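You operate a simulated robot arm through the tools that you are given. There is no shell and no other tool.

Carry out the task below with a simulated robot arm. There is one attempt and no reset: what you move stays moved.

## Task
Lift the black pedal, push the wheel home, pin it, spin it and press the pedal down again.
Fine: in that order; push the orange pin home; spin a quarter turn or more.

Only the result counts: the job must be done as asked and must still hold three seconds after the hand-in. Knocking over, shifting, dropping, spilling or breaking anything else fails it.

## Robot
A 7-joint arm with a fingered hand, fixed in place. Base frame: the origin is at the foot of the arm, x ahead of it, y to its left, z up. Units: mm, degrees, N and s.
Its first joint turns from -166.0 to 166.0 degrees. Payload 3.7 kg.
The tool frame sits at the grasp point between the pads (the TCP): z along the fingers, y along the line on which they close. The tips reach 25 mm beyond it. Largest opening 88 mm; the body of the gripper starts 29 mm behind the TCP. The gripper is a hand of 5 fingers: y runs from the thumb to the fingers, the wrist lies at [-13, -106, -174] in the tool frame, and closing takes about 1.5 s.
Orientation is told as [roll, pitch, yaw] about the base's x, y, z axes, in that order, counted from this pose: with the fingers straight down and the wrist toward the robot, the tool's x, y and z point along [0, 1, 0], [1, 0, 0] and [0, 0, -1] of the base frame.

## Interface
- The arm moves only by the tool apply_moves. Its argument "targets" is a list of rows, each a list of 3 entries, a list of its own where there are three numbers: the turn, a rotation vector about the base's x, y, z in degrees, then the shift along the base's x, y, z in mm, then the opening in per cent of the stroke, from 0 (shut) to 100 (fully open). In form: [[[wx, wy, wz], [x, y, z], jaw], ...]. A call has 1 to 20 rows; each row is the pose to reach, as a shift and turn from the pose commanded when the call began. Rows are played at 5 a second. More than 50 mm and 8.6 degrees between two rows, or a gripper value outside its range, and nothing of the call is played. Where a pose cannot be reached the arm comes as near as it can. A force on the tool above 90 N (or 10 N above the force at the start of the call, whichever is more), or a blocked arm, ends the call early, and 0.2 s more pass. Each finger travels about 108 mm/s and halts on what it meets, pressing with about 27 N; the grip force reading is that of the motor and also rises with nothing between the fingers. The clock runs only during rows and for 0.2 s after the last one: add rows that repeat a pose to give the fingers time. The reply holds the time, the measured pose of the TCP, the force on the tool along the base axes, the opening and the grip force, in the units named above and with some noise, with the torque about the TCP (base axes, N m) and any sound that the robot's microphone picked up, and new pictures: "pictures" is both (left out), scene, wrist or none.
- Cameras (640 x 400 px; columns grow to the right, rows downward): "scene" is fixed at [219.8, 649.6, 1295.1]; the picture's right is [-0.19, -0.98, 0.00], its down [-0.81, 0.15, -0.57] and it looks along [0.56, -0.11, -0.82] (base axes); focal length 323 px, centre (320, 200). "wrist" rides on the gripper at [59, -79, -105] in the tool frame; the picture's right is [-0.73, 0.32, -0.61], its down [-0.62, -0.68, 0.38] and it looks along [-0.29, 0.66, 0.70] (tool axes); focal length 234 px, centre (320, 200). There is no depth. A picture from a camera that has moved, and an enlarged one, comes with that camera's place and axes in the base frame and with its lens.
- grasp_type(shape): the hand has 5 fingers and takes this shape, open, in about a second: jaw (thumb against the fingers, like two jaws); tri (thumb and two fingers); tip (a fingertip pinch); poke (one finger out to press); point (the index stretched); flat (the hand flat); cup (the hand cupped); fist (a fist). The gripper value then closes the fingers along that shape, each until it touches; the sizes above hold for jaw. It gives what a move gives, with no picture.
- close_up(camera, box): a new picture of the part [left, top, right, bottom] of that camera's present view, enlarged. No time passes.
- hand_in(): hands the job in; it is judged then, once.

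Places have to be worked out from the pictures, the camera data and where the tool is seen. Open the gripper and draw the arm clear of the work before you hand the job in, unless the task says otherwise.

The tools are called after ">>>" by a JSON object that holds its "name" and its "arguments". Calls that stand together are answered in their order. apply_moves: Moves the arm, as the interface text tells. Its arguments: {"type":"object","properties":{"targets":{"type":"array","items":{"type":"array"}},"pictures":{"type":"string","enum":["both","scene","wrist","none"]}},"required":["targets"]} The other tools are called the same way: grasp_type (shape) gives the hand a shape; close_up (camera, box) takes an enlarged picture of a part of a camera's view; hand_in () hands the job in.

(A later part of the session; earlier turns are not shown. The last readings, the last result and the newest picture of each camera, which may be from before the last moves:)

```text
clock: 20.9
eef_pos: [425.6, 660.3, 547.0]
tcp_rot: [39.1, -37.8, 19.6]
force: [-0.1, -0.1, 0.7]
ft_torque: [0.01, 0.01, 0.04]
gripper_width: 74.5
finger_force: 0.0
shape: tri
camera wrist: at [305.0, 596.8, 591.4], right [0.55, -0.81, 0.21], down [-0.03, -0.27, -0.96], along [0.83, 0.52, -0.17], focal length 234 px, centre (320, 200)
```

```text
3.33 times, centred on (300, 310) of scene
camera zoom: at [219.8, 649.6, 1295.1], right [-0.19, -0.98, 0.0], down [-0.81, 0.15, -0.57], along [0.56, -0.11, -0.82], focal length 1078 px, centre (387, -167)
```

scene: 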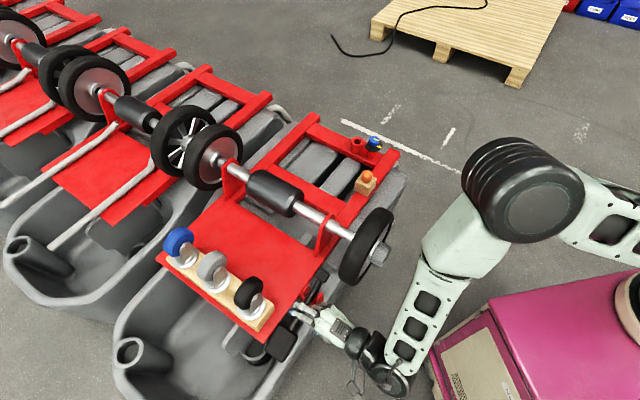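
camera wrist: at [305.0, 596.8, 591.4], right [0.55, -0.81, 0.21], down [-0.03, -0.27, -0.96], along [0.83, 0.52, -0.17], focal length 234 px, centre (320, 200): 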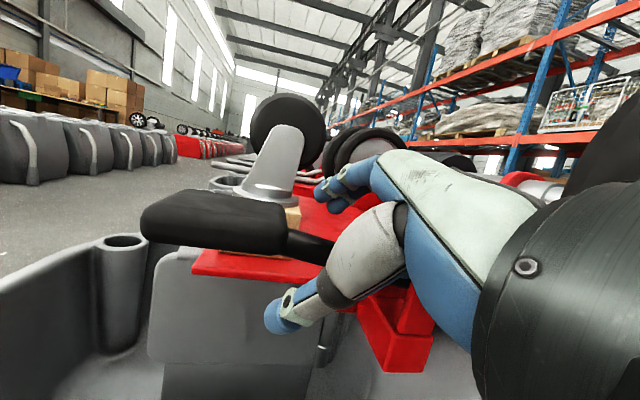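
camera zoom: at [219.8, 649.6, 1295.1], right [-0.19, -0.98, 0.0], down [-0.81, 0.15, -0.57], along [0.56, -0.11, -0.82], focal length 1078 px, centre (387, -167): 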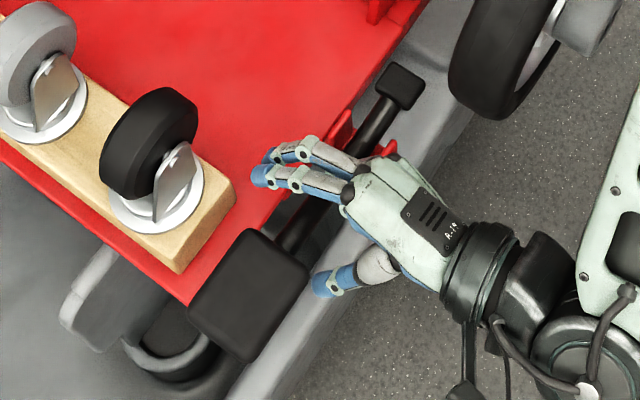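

The pedal stays up with zero force on the tool. I draw the hand back along the finger direction, then away from the wheel.

>>> {"name": "apply_moves", "arguments": {"targets": [[[0, 0, 0], [-3, -8, 6], 85], [[0, 0, 0], [-6, -19, 15], 85], [[0, 0, 0], [-10, -30, 24], 90], [[0, 0, 0], [-25, -45, 40], 95], [[0, 0, 0], [-45, -60, 60], 100], [[0, 0, 0], [-70, -75, 80], 100], [[0, 0, 0], [-90, -90, 95], 100], [[0, 0, 0], [-90, -90, 95], 100]], "pictures": "both"}}

>>> {"name": "close_up", "arguments": {"camera": "scene", "box": [230, 250, 370, 370]}}

>>> {"name": "close_up", "arguments": {"camera": "scene", "box": [290, 190, 430, 300]}}

```text
clock: 22.7
eef_pos: [335.9, 569.6, 642.2]
tcp_rot: [39.1, -37.8, 19.6]
force: [-0.3, -0.2, -0.5]
ft_torque: [0.07, 0.01, -0.01]
gripper_width: 87.7
finger_force: 0.1
shape: tri
camera wrist: at [215.3, 506.1, 687.0], right [0.55, -0.81, 0.21], down [-0.03, -0.27, -0.96], along [0.83, 0.52, -0.17], focal length 234 px, centre (320, 200)
```

scene: 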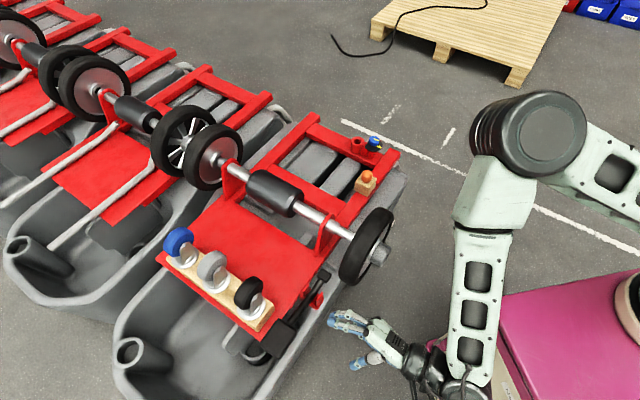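
wrist: 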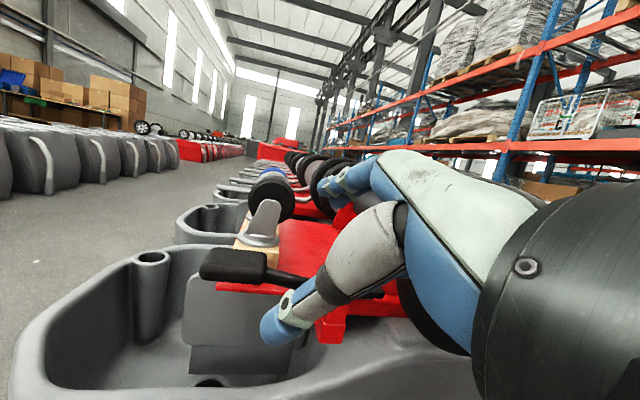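

```text
3.33 times, centred on (300, 310) of scene
camera zoom: at [219.8, 649.6, 1295.1], right [-0.19, -0.98, 0.0], down [-0.81, 0.15, -0.57], along [0.56, -0.11, -0.82], focal length 1078 px, centre (387, -167)
```

zoom: 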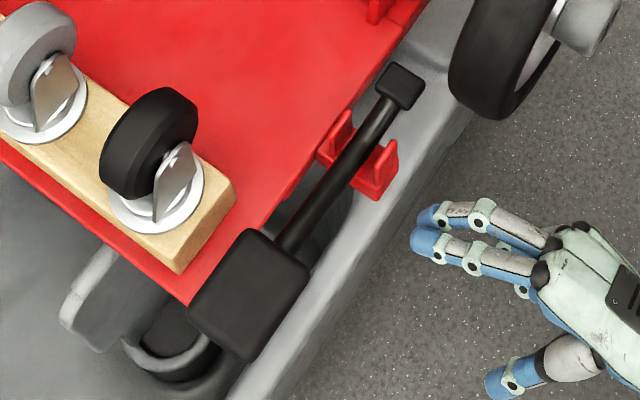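

```text
3.64 times, centred on (360, 245) of scene
camera zoom: at [219.8, 649.6, 1295.1], right [-0.19, -0.98, 0.0], down [-0.81, 0.15, -0.57], along [0.56, -0.11, -0.82], focal length 1176 px, centre (174, 36)
```

zoom: 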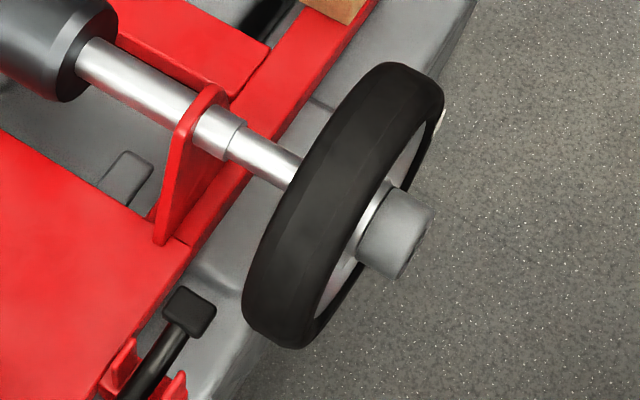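

The pedal stays lifted and nothing else moved. Next is the wheel: I undo the tilts in steps while rising away from the cart, to get back to fingers-down at yaw 46.

>>> {"name": "apply_moves", "arguments": {"targets": [[[-5.2, -5.4, 0], [-5, -15, 10], 100], [[-10.4, -10.8, 0], [-10, -30, 20], 100], [[-15.6, -16.2, 0], [-15, -45, 30], 100], [[-20.8, -21.6, 0], [-20, -60, 40], 100], [[-20.8, -21.6, 0], [-20, -60, 40], 100]], "pictures": "none"}}

>>> {"name": "apply_moves", "arguments": {"targets": [[[-5.4, 5.2, 0], [5, -15, 18], 100], [[-10.8, 10.4, 0], [10, -30, 36], 100], [[-16.2, 15.6, 0], [15, -45, 54], 100], [[-21.6, 20.8, 0], [20, -60, 72], 100], [[-27.0, 26.1, 0], [25, -75, 90], 100], [[-32.4, 31.3, 0], [30, -90, 108], 100], [[-32.4, 31.3, 0], [30, -90, 108], 100]], "pictures": "none"}}

>>> {"name": "grasp_type", "arguments": {"shape": "fist"}}

>>> {"name": "close_up", "arguments": {"camera": "scene", "box": [320, 130, 600, 330]}}

>>> {"name": "close_up", "arguments": {"camera": "wrist", "box": [0, 0, 640, 400]}}

```text
clock: 23.9
eef_pos: [316.4, 510.5, 681.3]
tcp_rot: [-0.2, -45.1, 46.2]
force: [0.2, -0.6, -0.5]
ft_torque: [0.03, -0.02, 0.0]
gripper_width: 87.6
finger_force: 0.0
shape: tri
```

```text
clock: 25.5
eef_pos: [346.5, 420.7, 790.3]
tcp_rot: [0.0, 0.2, 46.1]
force: [-0.1, 0.3, 0.2]
ft_torque: [-0.03, -0.01, -0.02]
gripper_width: 87.7
finger_force: 0.2
shape: tri
```

```text
clock: 26.4
eef_pos: [346.5, 421.5, 788.6]
tcp_rot: [-0.2, 0.1, 46.2]
force: [-0.3, 1.0, 0.5]
ft_torque: [0.01, -0.01, 0.02]
gripper_width: 0.0
finger_force: 0.1
shape: fist
```

```text
2.00 times, centred on (460, 230) of scene
camera zoom: at [219.8, 649.6, 1295.1], right [-0.19, -0.98, 0.0], down [-0.81, 0.15, -0.57], along [0.56, -0.11, -0.82], focal length 647 px, centre (40, 140)
```

zoom: 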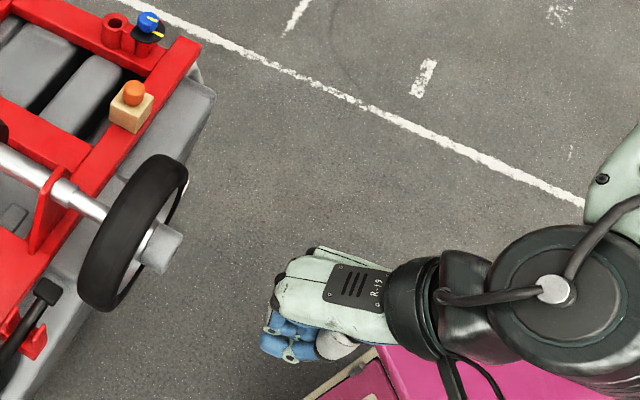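

```text
1.00 times, centred on (320, 200) of wrist (not enlarged: the box is as wide or as high as the picture)
camera zoom: at [249.3, 405.6, 894.0], right [0.75, -0.27, 0.61], down [-0.02, -0.92, -0.38], along [0.66, 0.27, -0.7], focal length 234 px, centre (320, 200)
```

zoom: 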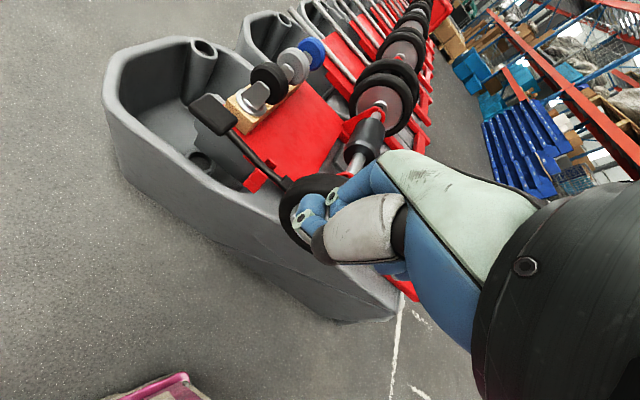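

The fist's front face lies about 30 mm ahead of the TCP, from about 5 to 75 mm above it. Re-triangulated: hub end centre (502, 436, 602), tyre side face 27 mm further inboard, tyre top at about 703. I move the fist to about 100 mm outboard of the tyre's upper part.

>>> {"name": "apply_moves", "arguments": {"targets": [[[0, 0, 0], [17, -12, -26], 0], [[0, 0, 0], [34, -24, -52], 0], [[0, 0, 0], [51, -36, -80], 0], [[0, 0, 0], [68, -48, -107], 0], [[0, 0, 0], [83, -58, -132], 0], [[0, 0, 0], [83, -58, -132], 0]], "pictures": "both"}}

>>> {"name": "close_up", "arguments": {"camera": "scene", "box": [300, 160, 500, 300]}}

```text
clock: 27.8
eef_pos: [428.4, 362.1, 657.9]
tcp_rot: [0.0, 0.0, 46.1]
force: [0.1, -0.5, 0.5]
ft_torque: [0.01, 0.0, 0.02]
gripper_width: 0.1
finger_force: 0.0
shape: fist
camera wrist: at [330.9, 347.2, 762.0], right [0.75, -0.27, 0.61], down [-0.02, -0.92, -0.38], along [0.66, 0.27, -0.7], focal length 234 px, centre (320, 200)
```

scene: 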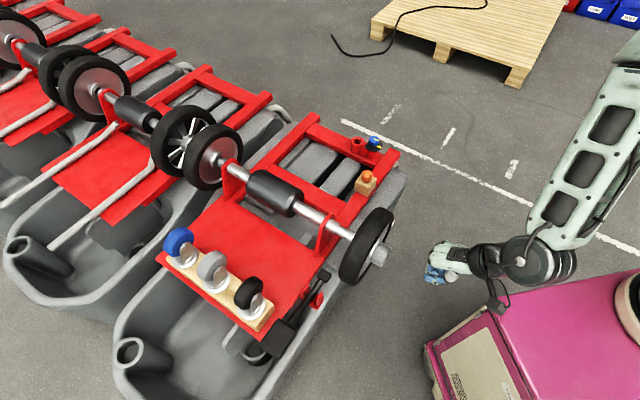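
wrist: 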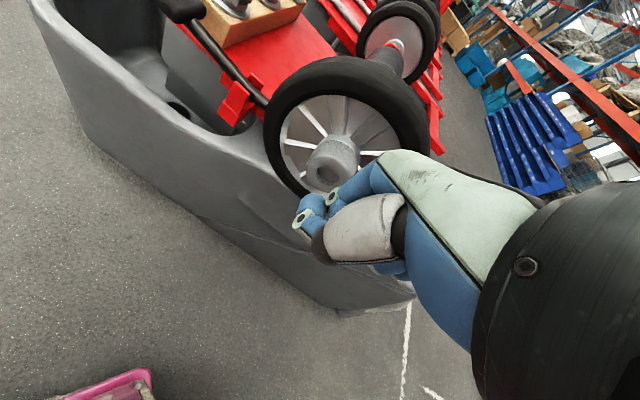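

```text
2.86 times, centred on (400, 230) of scene
camera zoom: at [219.8, 649.6, 1295.1], right [-0.19, -0.98, 0.0], down [-0.81, 0.15, -0.57], along [0.56, -0.11, -0.82], focal length 924 px, centre (91, 114)
```

zoom: 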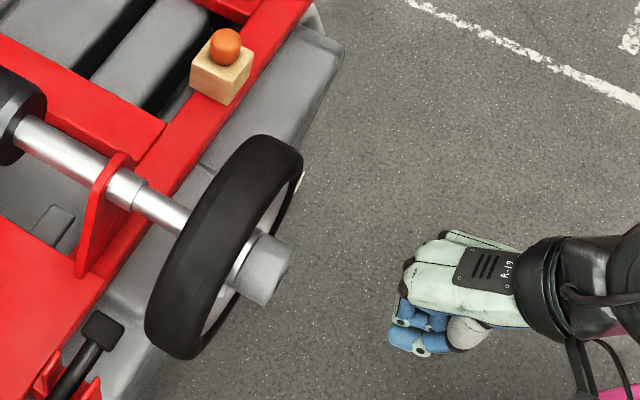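

The fist is aligned; I advance 65 mm along the axle direction and check the alignment before contact.

>>> {"name": "apply_moves", "arguments": {"targets": [[[0, 0, 0], [14, 14, 0], 0], [[0, 0, 0], [30, 31, 0], 0], [[0, 0, 0], [46, 46, 0], 0], [[0, 0, 0], [46, 46, 0], 0]], "pictures": "wrist"}}

>>> {"name": "close_up", "arguments": {"camera": "scene", "box": [300, 180, 460, 300]}}

>>> {"name": "close_up", "arguments": {"camera": "wrist", "box": [230, 60, 450, 260]}}

```text
clock: 28.8
eef_pos: [475.0, 407.2, 657.4]
tcp_rot: [-0.1, 0.1, 46.2]
force: [0.6, 0.0, -0.4]
ft_torque: [-0.01, -0.01, 0.01]
gripper_width: 0.0
finger_force: 0.2
shape: fist
camera wrist: at [377.1, 392.7, 762.2], right [0.75, -0.27, 0.61], down [-0.02, -0.92, -0.38], along [0.66, 0.27, -0.7], focal length 234 px, centre (320, 200)
```

wrist: 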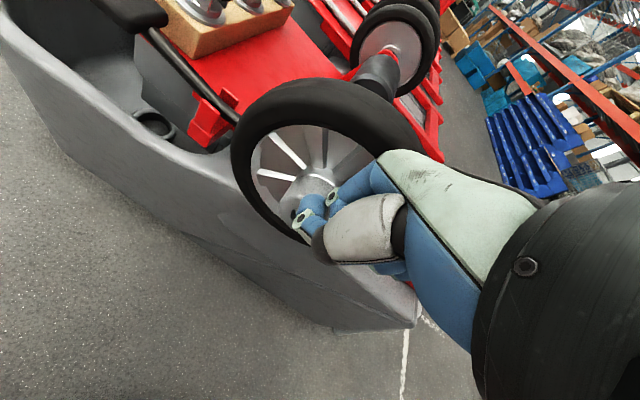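

```text
3.33 times, centred on (380, 240) of scene
camera zoom: at [219.8, 649.6, 1295.1], right [-0.19, -0.98, 0.0], down [-0.81, 0.15, -0.57], along [0.56, -0.11, -0.82], focal length 1078 px, centre (120, 67)
```

zoom: 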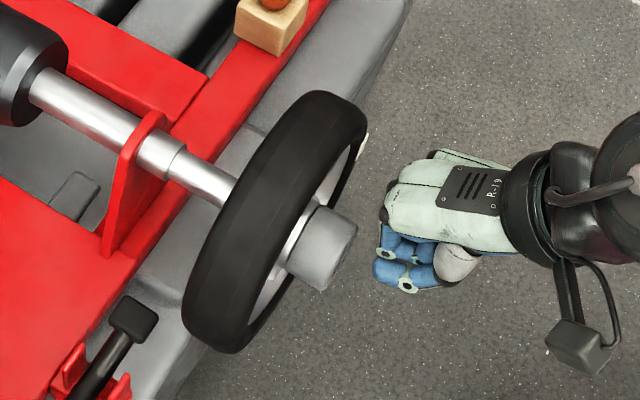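

```text
2.00 times, centred on (340, 160) of wrist
camera zoom: at [377.1, 392.7, 762.2], right [0.75, -0.27, 0.61], down [-0.02, -0.92, -0.38], along [0.66, 0.27, -0.7], focal length 468 px, centre (280, 280)
```

zoom: 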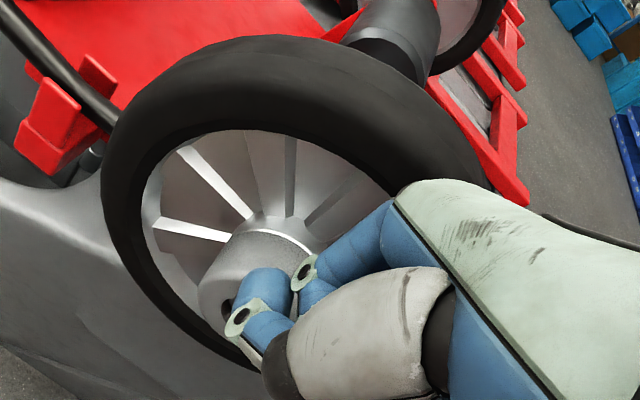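

The fist clears the hub by about 20 mm and should meet the tyre sidewall in about 40 mm. I advance along the axle in smaller steps into contact and about 15 mm of push.

>>> {"name": "apply_moves", "arguments": {"targets": [[[0, 0, 0], [12, 12, 0], 0], [[0, 0, 0], [22, 22, 0], 0], [[0, 0, 0], [28, 28.5, 0], 0], [[0, 0, 0], [32, 32.5, 0], 0], [[0, 0, 0], [36, 36.5, 0], 0], [[0, 0, 0], [40, 40.5, 0], 0], [[0, 0, 0], [40, 40.5, 0], 0]], "pictures": "wrist"}}

>>> {"name": "close_up", "arguments": {"camera": "scene", "box": [300, 180, 460, 300]}}

```text
clock: 30.4
eef_pos: [515.6, 448.0, 657.3]
tcp_rot: [-0.1, 0.0, 46.2]
force: [-1.4, -1.7, -0.1]
ft_torque: [0.04, -0.03, -0.01]
gripper_width: 0.0
finger_force: 0.0
shape: fist
camera wrist: at [417.3, 434.0, 762.1], right [0.75, -0.27, 0.61], down [-0.02, -0.92, -0.38], along [0.66, 0.27, -0.7], focal length 234 px, centre (320, 200)
```

wrist: 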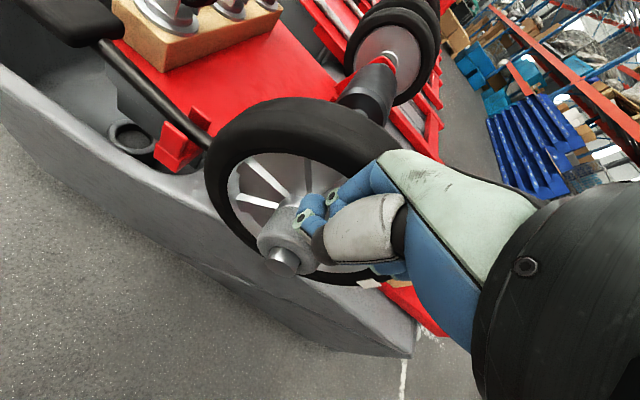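

```text
3.33 times, centred on (380, 240) of scene
camera zoom: at [219.8, 649.6, 1295.1], right [-0.19, -0.98, 0.0], down [-0.81, 0.15, -0.57], along [0.56, -0.11, -0.82], focal length 1078 px, centre (120, 67)
```

zoom: 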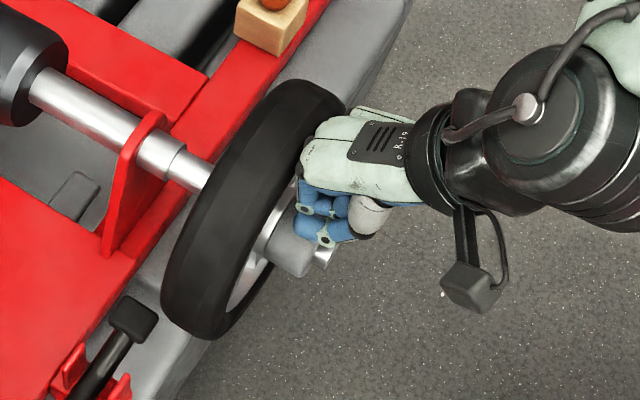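

The wheel slides easily (about 2 N) and the axle end now pokes out of the hub. I keep pushing in small steps until it stops.

>>> {"name": "apply_moves", "arguments": {"targets": [[[0, 0, 0], [3, 3, 0], 0], [[0, 0, 0], [6, 6, 0], 0], [[0, 0, 0], [9, 9, 0], 0], [[0, 0, 0], [12, 12, 0], 0], [[0, 0, 0], [15, 15, 0], 0], [[0, 0, 0], [15, 15, 0], 0]], "pictures": "wrist"}}

>>> {"name": "close_up", "arguments": {"camera": "scene", "box": [300, 180, 460, 300]}}

>>> {"name": "close_up", "arguments": {"camera": "wrist", "box": [190, 90, 390, 300]}}

```text
clock: 31.8
eef_pos: [530.7, 463.6, 657.8]
tcp_rot: [-0.1, 0.2, 46.1]
force: [-1.8, -1.1, 0.2]
ft_torque: [0.08, -0.04, -0.04]
gripper_width: 0.1
finger_force: 0.2
shape: fist
camera wrist: at [432.4, 448.7, 762.3], right [0.75, -0.27, 0.61], down [-0.02, -0.92, -0.38], along [0.66, 0.27, -0.7], focal length 234 px, centre (320, 200)
```

wrist: 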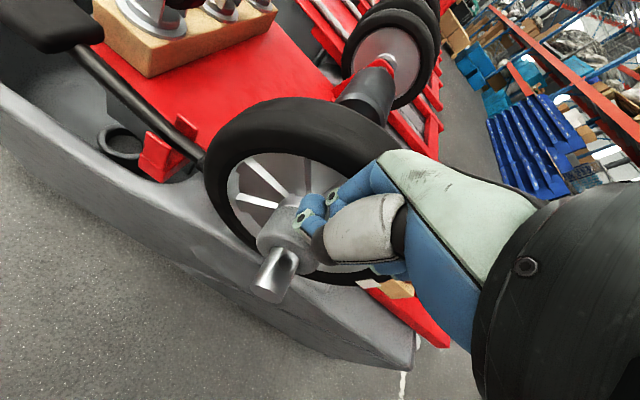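

```text
3.33 times, centred on (380, 240) of scene
camera zoom: at [219.8, 649.6, 1295.1], right [-0.19, -0.98, 0.0], down [-0.81, 0.15, -0.57], along [0.56, -0.11, -0.82], focal length 1078 px, centre (120, 67)
```

zoom: 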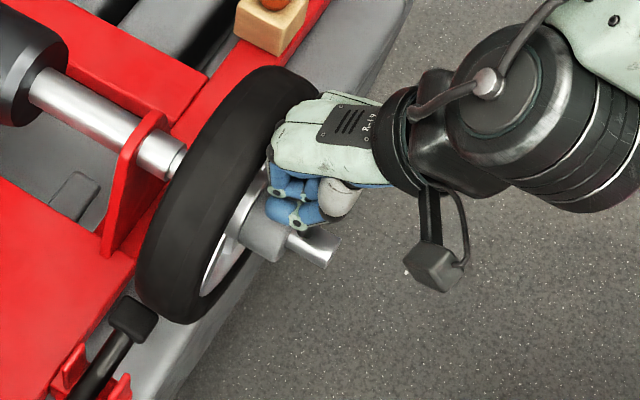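

```text
1.90 times, centred on (290, 195) of wrist
camera zoom: at [432.4, 448.7, 762.3], right [0.75, -0.27, 0.61], down [-0.02, -0.92, -0.38], along [0.66, 0.27, -0.7], focal length 446 px, centre (377, 210)
```

zoom: 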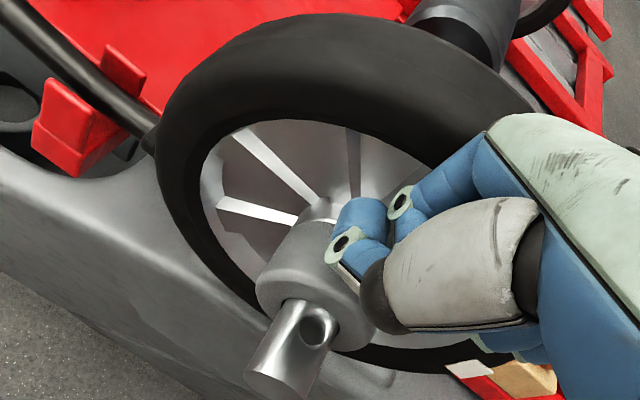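

A cross hole in the axle now shows just outboard of the hub, which is where the pin goes. I keep pushing in small steps until the wheel reaches its stop.

>>> {"name": "apply_moves", "arguments": {"targets": [[[0, 0, 0], [2, 2, 0], 0], [[0, 0, 0], [4, 4, 0], 0], [[0, 0, 0], [6, 6, 0], 0], [[0, 0, 0], [8, 8, 0], 0], [[0, 0, 0], [10, 10, 0], 0], [[0, 0, 0], [10, 10, 0], 0]], "pictures": "wrist"}}

>>> {"name": "close_up", "arguments": {"camera": "scene", "box": [300, 180, 460, 300]}}

>>> {"name": "close_up", "arguments": {"camera": "wrist", "box": [190, 90, 390, 300]}}

```text
clock: 33.2
eef_pos: [537.7, 472.2, 657.3]
tcp_rot: [0.0, 0.2, 46.3]
force: [-40.1, -40.6, 11.7]
ft_torque: [1.88, -2.01, -0.5]
gripper_width: 0.0
finger_force: 0.1
shape: fist
camera wrist: at [439.9, 457.3, 763.0], right [0.75, -0.27, 0.61], down [-0.02, -0.92, -0.38], along [0.66, 0.27, -0.7], focal length 234 px, centre (320, 200)
```

wrist: 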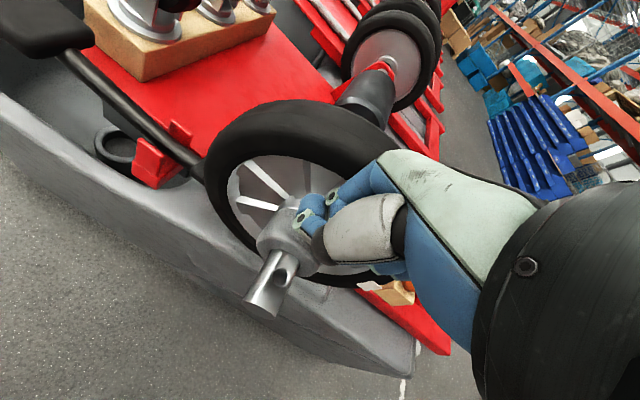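

```text
3.33 times, centred on (380, 240) of scene
camera zoom: at [219.8, 649.6, 1295.1], right [-0.19, -0.98, 0.0], down [-0.81, 0.15, -0.57], along [0.56, -0.11, -0.82], focal length 1078 px, centre (120, 67)
```

zoom: 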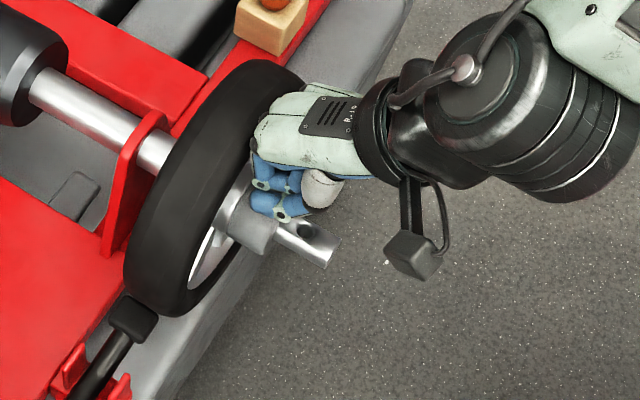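

```text
1.90 times, centred on (290, 195) of wrist
camera zoom: at [439.9, 457.3, 763.0], right [0.75, -0.27, 0.61], down [-0.02, -0.92, -0.38], along [0.66, 0.27, -0.7], focal length 446 px, centre (377, 210)
```

zoom: 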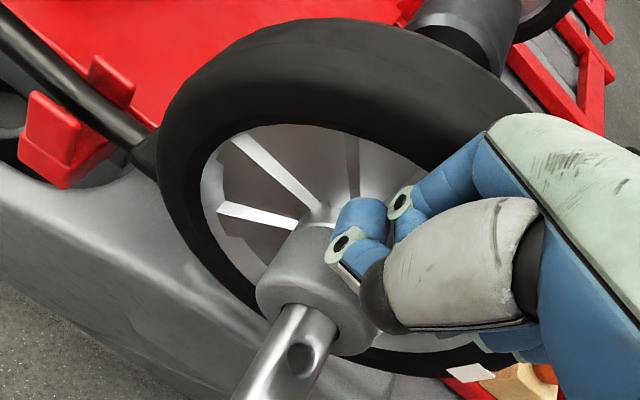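

The force jumped to about 57 N: the wheel is at its stop and the axle's cross hole is fully exposed, facing up. I back the fist off along the axle and look again.

>>> {"name": "apply_moves", "arguments": {"targets": [[[0, 0, 0], [-5, -5, 0], 0], [[0, 0, 0], [-20, -20, 2], 0], [[0, 0, 0], [-45, -45, 8], 0], [[0, 0, 0], [-75, -75, 20], 0], [[0, 0, 0], [-105, -105, 40], 0], [[0, 0, 0], [-130, -130, 60], 0], [[0, 0, 0], [-130, -130, 60], 0]], "pictures": "both"}}

>>> {"name": "close_up", "arguments": {"camera": "scene", "box": [290, 190, 430, 300]}}

>>> {"name": "close_up", "arguments": {"camera": "wrist", "box": [220, 60, 400, 220]}}

```text
clock: 34.8
eef_pos: [409.9, 342.2, 716.8]
tcp_rot: [0.0, 0.1, 46.1]
force: [0.2, -0.2, -1.0]
ft_torque: [-0.01, -0.01, 0.03]
gripper_width: 0.0
finger_force: 0.0
shape: fist
camera wrist: at [312.1, 328.8, 821.9], right [0.75, -0.27, 0.61], down [-0.02, -0.92, -0.38], along [0.66, 0.27, -0.7], focal length 234 px, centre (320, 200)
```

scene: 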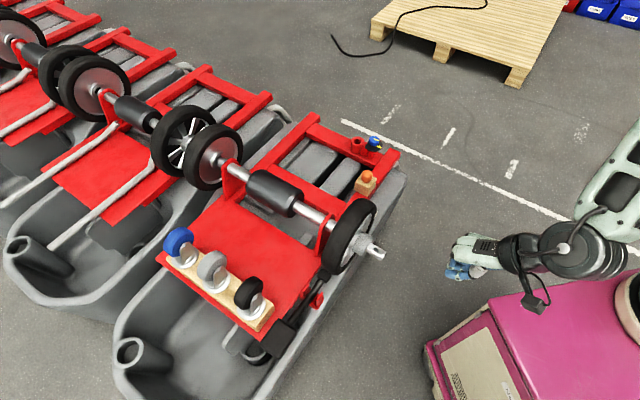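
wrist: 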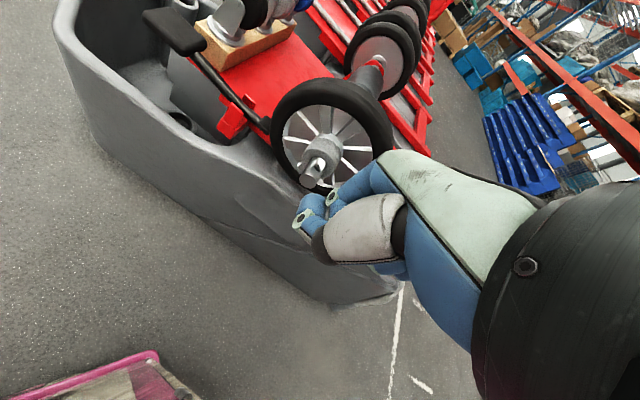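

```text
3.64 times, centred on (360, 245) of scene
camera zoom: at [219.8, 649.6, 1295.1], right [-0.19, -0.98, 0.0], down [-0.81, 0.15, -0.57], along [0.56, -0.11, -0.82], focal length 1176 px, centre (174, 36)
```

zoom: 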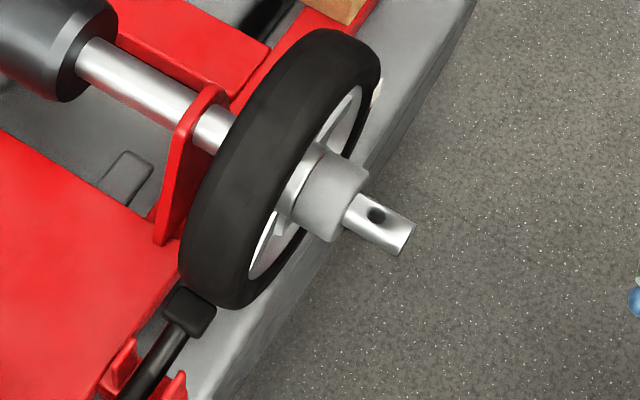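

```text
2.50 times, centred on (310, 140) of wrist
camera zoom: at [312.1, 328.8, 821.9], right [0.75, -0.27, 0.61], down [-0.02, -0.92, -0.38], along [0.66, 0.27, -0.7], focal length 585 px, centre (345, 350)
```

zoom: 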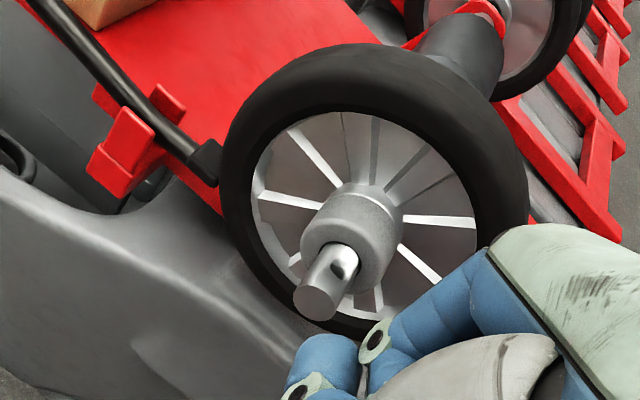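

The wheel is home: axle end at about (508, 441, 602), cross hole at about (522, 458, 618) on the axle's top. Next I fetch the orange pin: I move over to look at it closely from near yaw 0.

>>> {"name": "apply_moves", "arguments": {"targets": [[[0, 0, -5.7], [38, -15, 5], 0], [[0, 0, -11.4], [76, -28, 5], 0], [[0, 0, -17.1], [114, -36, 0], 0], [[0, 0, -22.8], [152, -42, -10], 0], [[0, 0, -28.5], [190, -48, -20], 0], [[0, 0, -34.2], [228, -52, -35], 0], [[0, 0, -40], [266, -55, -50], 0], [[0, 0, -46], [302, -55, -60], 0], [[0, 0, -46], [302, -55, -60], 0]], "pictures": "none"}}

>>> {"name": "grasp_type", "arguments": {"shape": "tri"}}

>>> {"name": "apply_moves", "arguments": {"targets": [[[0, 0, 0], [0, 0, 0], 100]], "pictures": "both"}}

```text
clock: 36.8
eef_pos: [713.4, 289.0, 657.9]
tcp_rot: [-0.2, 0.2, 0.1]
force: [-0.3, -0.1, 0.1]
ft_torque: [-0.02, -0.01, 0.02]
gripper_width: 0.0
finger_force: 0.0
shape: fist
```

```text
clock: 37.7
eef_pos: [713.1, 289.0, 657.7]
tcp_rot: [-0.1, 0.1, 0.2]
force: [-0.2, -0.4, -0.3]
ft_torque: [0.01, 0.0, 0.01]
gripper_width: 87.6
finger_force: 0.2
shape: tri
```

```text
clock: 38.1
eef_pos: [714.0, 290.2, 657.8]
tcp_rot: [-0.1, 0.1, 0.2]
force: [-0.1, -0.2, 0.2]
ft_torque: [0.02, 0.01, -0.01]
gripper_width: 87.4
finger_force: 0.0
shape: tri
camera wrist: at [633.6, 349.0, 762.7], right [0.32, -0.72, 0.61], down [-0.68, -0.62, -0.38], along [0.66, -0.29, -0.7], focal length 234 px, centre (320, 200)
```

scene: 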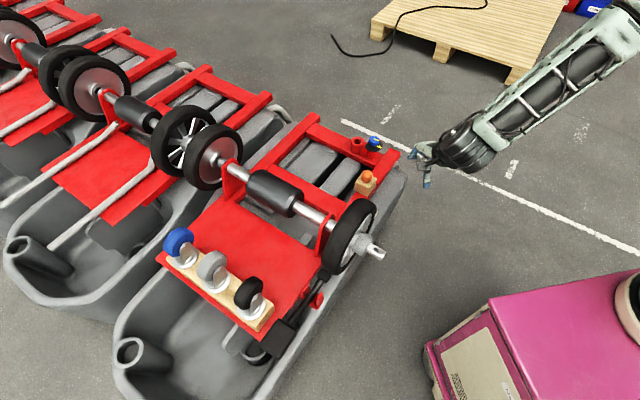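
wrist: 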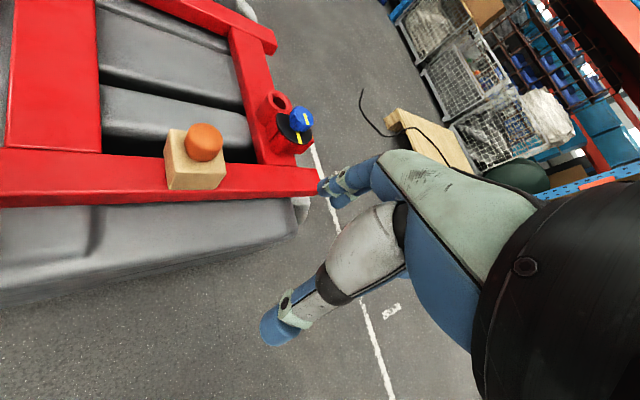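

>>> {"name": "close_up", "arguments": {"camera": "wrist", "box": [140, 90, 260, 210]}}

>>> {"name": "close_up", "arguments": {"camera": "scene", "box": [330, 150, 400, 210]}}

```text
3.33 times, centred on (200, 150) of wrist
camera zoom: at [633.6, 349.0, 762.7], right [0.32, -0.72, 0.61], down [-0.68, -0.62, -0.38], along [0.66, -0.29, -0.7], focal length 781 px, centre (720, 367)
```

zoom: 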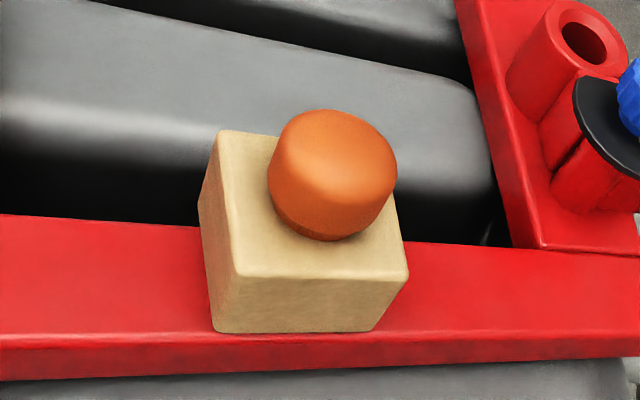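

```text
6.67 times, centred on (365, 180) of scene
camera zoom: at [219.8, 649.6, 1295.1], right [-0.19, -0.98, 0.0], down [-0.81, 0.15, -0.57], along [0.56, -0.11, -0.82], focal length 2155 px, centre (20, 333)
```

zoom: 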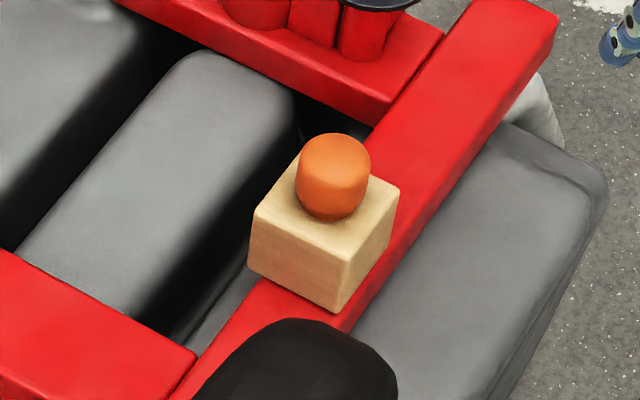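

The pin head is about 31 mm wide and 22 mm tall with its top centre at about (783, 399, 566). I bring the open tri hand above it at yaw 46 and check the alignment.

>>> {"name": "apply_moves", "arguments": {"targets": [[[0, 0, 7.7], [12, 18, 0], 100], [[0, 0, 15.4], [24, 36, -3], 100], [[0, 0, 23.1], [36, 55, -6], 100], [[0, 0, 30.7], [48, 73, -9], 100], [[0, 0, 38.4], [60, 91, -13], 100], [[0, 0, 46], [69.5, 109, -18], 100], [[0, 0, 46], [69.5, 109, -18], 100]], "pictures": "both"}}

>>> {"name": "close_up", "arguments": {"camera": "scene", "box": [330, 130, 440, 210]}}

>>> {"name": "close_up", "arguments": {"camera": "wrist", "box": [200, 120, 400, 380]}}

```text
clock: 39.7
eef_pos: [782.3, 398.5, 639.1]
tcp_rot: [-0.1, 0.1, 46.1]
force: [0.0, -0.8, -0.6]
ft_torque: [0.0, 0.02, 0.01]
gripper_width: 87.7
finger_force: 0.1
shape: tri
camera wrist: at [684.5, 383.8, 744.2], right [0.75, -0.27, 0.61], down [-0.02, -0.92, -0.38], along [0.66, 0.27, -0.7], focal length 234 px, centre (320, 200)
```

scene: 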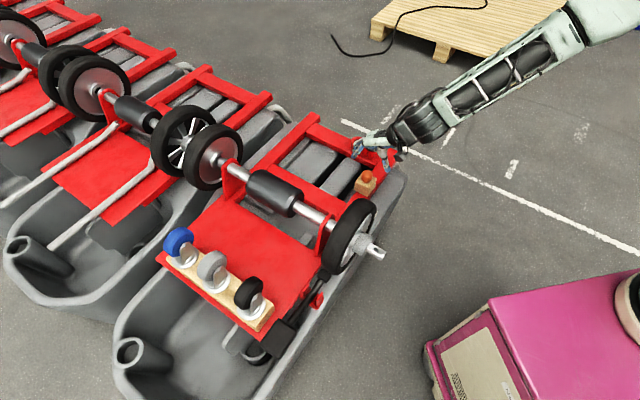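
wrist: 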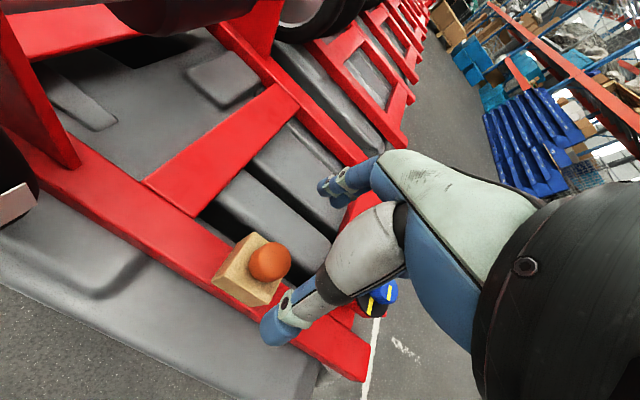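

```text
5.00 times, centred on (385, 170) of scene
camera zoom: at [219.8, 649.6, 1295.1], right [-0.19, -0.98, 0.0], down [-0.81, 0.15, -0.57], along [0.56, -0.11, -0.82], focal length 1616 px, centre (-5, 350)
```

zoom: 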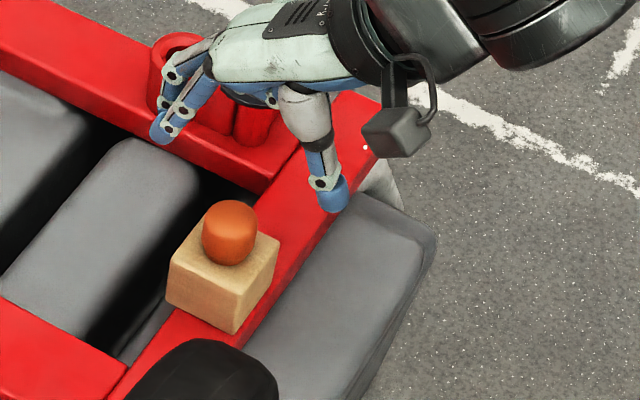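

```text
1.54 times, centred on (300, 250) of wrist
camera zoom: at [684.5, 383.8, 744.2], right [0.75, -0.27, 0.61], down [-0.02, -0.92, -0.38], along [0.66, 0.27, -0.7], focal length 360 px, centre (351, 123)
```

zoom: 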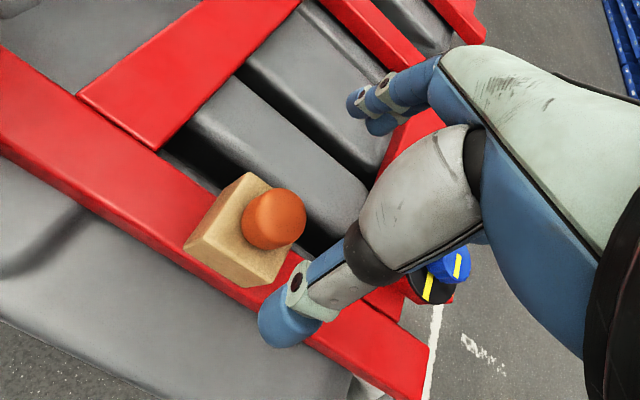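

Alignment checks out (pin seen at about (781, 400) from this view too). I descend to TCP height 576 so that the tips reach about 15 mm down the head.

>>> {"name": "apply_moves", "arguments": {"targets": [[[0, 0, 0], [-0.5, 1, -18], 100], [[0, 0, 0], [-0.5, 1, -36], 100], [[0, 0, 0], [-0.5, 1, -52], 100], [[0, 0, 0], [-0.5, 1, -63], 100], [[0, 0, 0], [-0.5, 1, -63], 100]], "pictures": "both"}}

>>> {"name": "close_up", "arguments": {"camera": "scene", "box": [330, 130, 440, 210]}}

>>> {"name": "close_up", "arguments": {"camera": "wrist", "box": [200, 120, 400, 380]}}

```text
clock: 40.9
eef_pos: [781.5, 398.7, 575.6]
tcp_rot: [-0.2, 0.1, 46.0]
force: [0.4, 0.2, -0.4]
ft_torque: [-0.02, -0.02, -0.01]
gripper_width: 87.6
finger_force: 0.1
shape: tri
camera wrist: at [683.6, 384.1, 681.1], right [0.75, -0.27, 0.61], down [-0.02, -0.92, -0.38], along [0.66, 0.27, -0.7], focal length 234 px, centre (320, 200)
```

scene: 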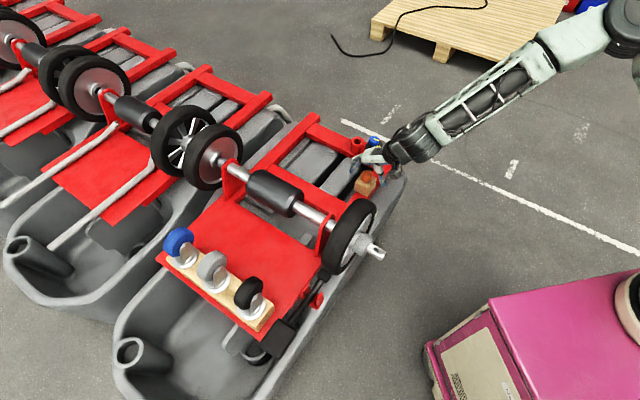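
wrist: 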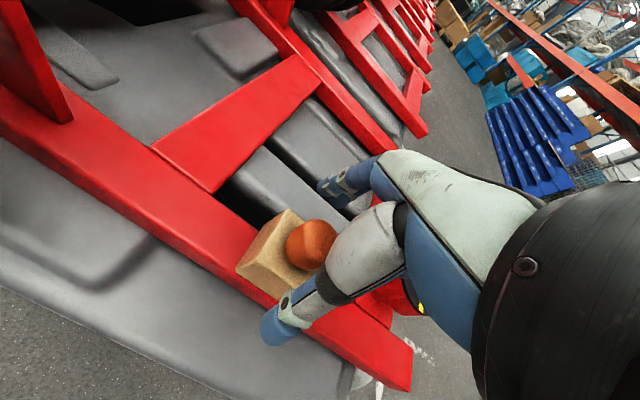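

```text
5.00 times, centred on (385, 170) of scene
camera zoom: at [219.8, 649.6, 1295.1], right [-0.19, -0.98, 0.0], down [-0.81, 0.15, -0.57], along [0.56, -0.11, -0.82], focal length 1616 px, centre (-5, 350)
```

zoom: 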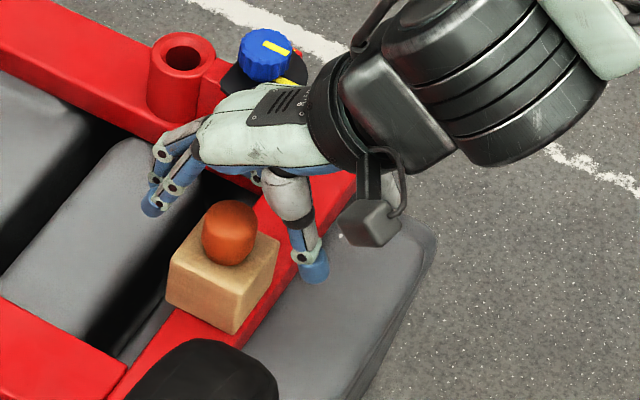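

```text
1.54 times, centred on (300, 250) of wrist
camera zoom: at [683.6, 384.1, 681.1], right [0.75, -0.27, 0.61], down [-0.02, -0.92, -0.38], along [0.66, 0.27, -0.7], focal length 360 px, centre (351, 123)
```

zoom: 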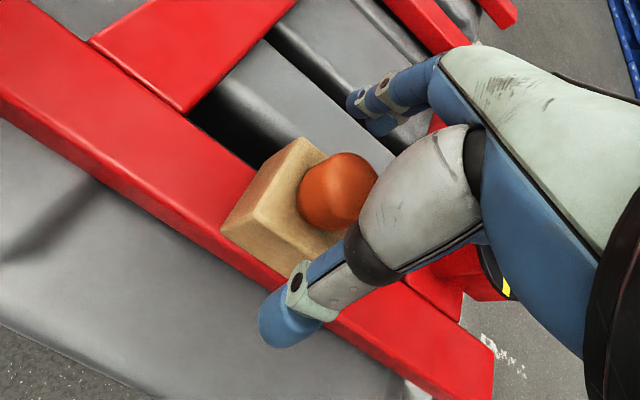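

The head is centred between the thumb and the two fingers. I close slowly on it.

>>> {"name": "apply_moves", "arguments": {"targets": [[[0, 0, 0], [0, 0, 0], 80], [[0, 0, 0], [0, 0, 0], 65], [[0, 0, 0], [0, 0, 0], 52], [[0, 0, 0], [0, 0, 0], 42], [[0, 0, 0], [0, 0, 0], 34], [[0, 0, 0], [0, 0, 0], 27], [[0, 0, 0], [0, 0, 0], 20], [[0, 0, 0], [0, 0, 0], 15], [[0, 0, 0], [0, 0, 0], 15]], "pictures": "wrist"}}

>>> {"name": "close_up", "arguments": {"camera": "scene", "box": [330, 130, 440, 210]}}

>>> {"name": "close_up", "arguments": {"camera": "wrist", "box": [200, 120, 400, 380]}}

```text
clock: 42.9
eef_pos: [781.8, 399.3, 576.0]
tcp_rot: [-0.1, 0.0, 46.2]
force: [1.4, 1.4, -0.5]
ft_torque: [0.02, -0.02, 0.0]
gripper_width: 23.6
finger_force: 27.0
shape: tri
camera wrist: at [683.6, 384.1, 681.1], right [0.75, -0.27, 0.61], down [-0.02, -0.92, -0.38], along [0.66, 0.27, -0.7], focal length 234 px, centre (320, 200)
```

wrist: 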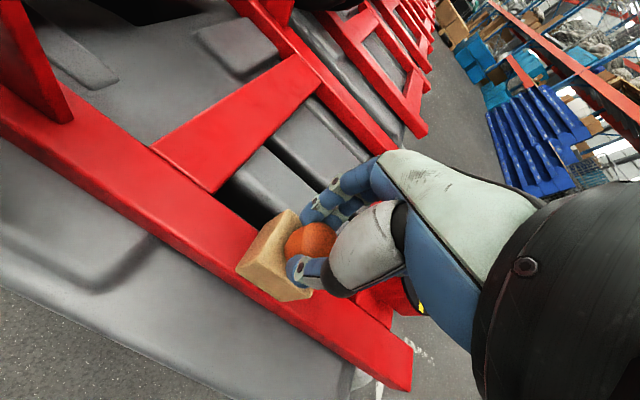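

```text
5.00 times, centred on (385, 170) of scene
camera zoom: at [219.8, 649.6, 1295.1], right [-0.19, -0.98, 0.0], down [-0.81, 0.15, -0.57], along [0.56, -0.11, -0.82], focal length 1616 px, centre (-5, 350)
```

zoom: 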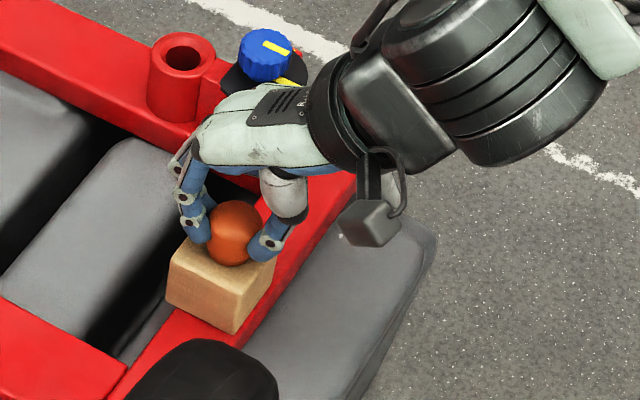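

```text
1.54 times, centred on (300, 250) of wrist
camera zoom: at [683.6, 384.1, 681.1], right [0.75, -0.27, 0.61], down [-0.02, -0.92, -0.38], along [0.66, 0.27, -0.7], focal length 360 px, centre (351, 123)
```

zoom: 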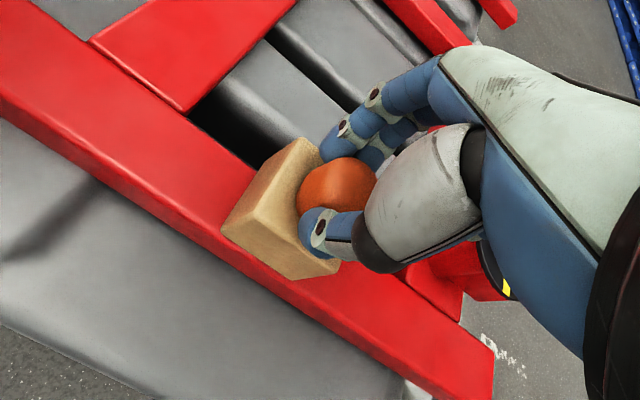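

The hand holds the head (23.6 mm reading, 27 N). I lift slowly straight up and check the pin comes out and the block stays.

>>> {"name": "apply_moves", "arguments": {"targets": [[[0, 0, 0], [0, 0, 5], 15], [[0, 0, 0], [0, 0, 12], 15], [[0, 0, 0], [0, 0, 22], 15], [[0, 0, 0], [0, 0, 35], 15], [[0, 0, 0], [0, 0, 50], 15], [[0, 0, 0], [0, 0, 65], 15], [[0, 0, 0], [0, 0, 80], 15], [[0, 0, 0], [0, 0, 80], 15]], "pictures": "both"}}

>>> {"name": "close_up", "arguments": {"camera": "scene", "box": [330, 120, 440, 200]}}

>>> {"name": "close_up", "arguments": {"camera": "wrist", "box": [200, 120, 400, 380]}}

```text
clock: 44.7
eef_pos: [780.7, 398.8, 655.2]
tcp_rot: [0.0, 0.1, 46.1]
force: [-0.4, -0.1, -0.6]
ft_torque: [0.0, 0.01, 0.02]
gripper_width: 23.4
finger_force: 27.0
shape: tri
camera wrist: at [683.3, 384.2, 761.1], right [0.75, -0.27, 0.61], down [-0.02, -0.92, -0.38], along [0.66, 0.27, -0.7], focal length 234 px, centre (320, 200)
```

scene: 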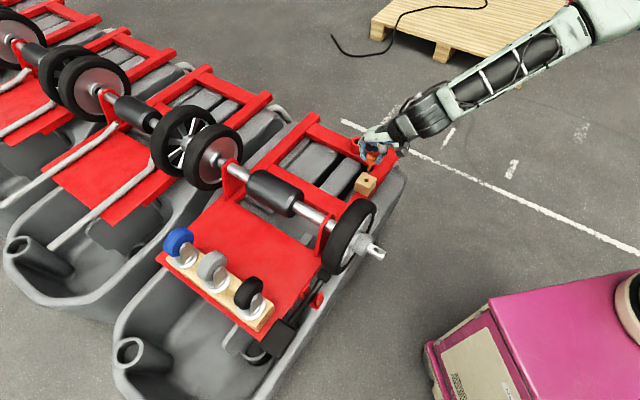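
wrist: 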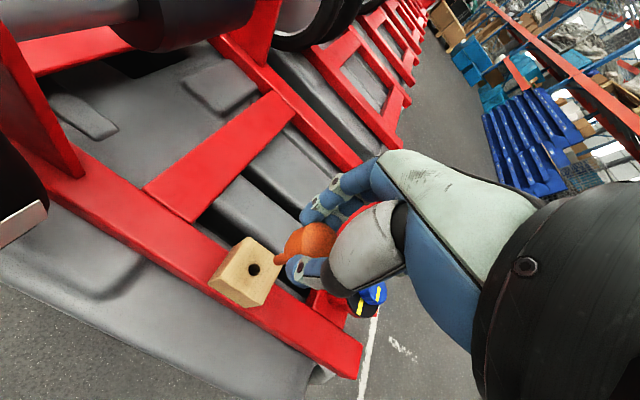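

```text
5.00 times, centred on (385, 160) of scene
camera zoom: at [219.8, 649.6, 1295.1], right [-0.19, -0.98, 0.0], down [-0.81, 0.15, -0.57], along [0.56, -0.11, -0.82], focal length 1616 px, centre (-5, 400)
```

zoom: 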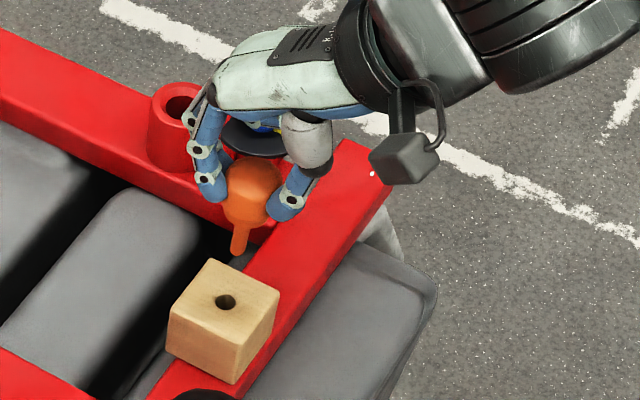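

```text
1.54 times, centred on (300, 250) of wrist
camera zoom: at [683.3, 384.2, 761.1], right [0.75, -0.27, 0.61], down [-0.02, -0.92, -0.38], along [0.66, 0.27, -0.7], focal length 360 px, centre (351, 123)
```

zoom: 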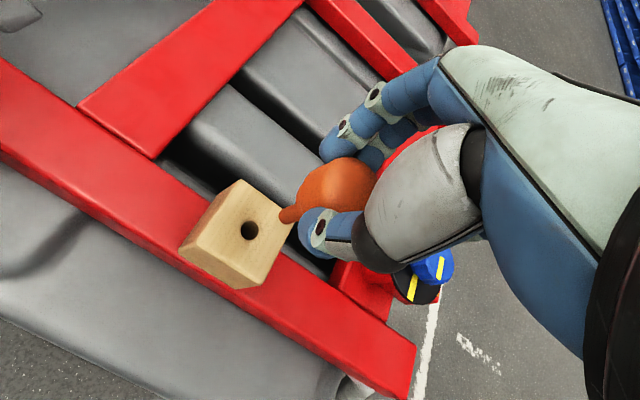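

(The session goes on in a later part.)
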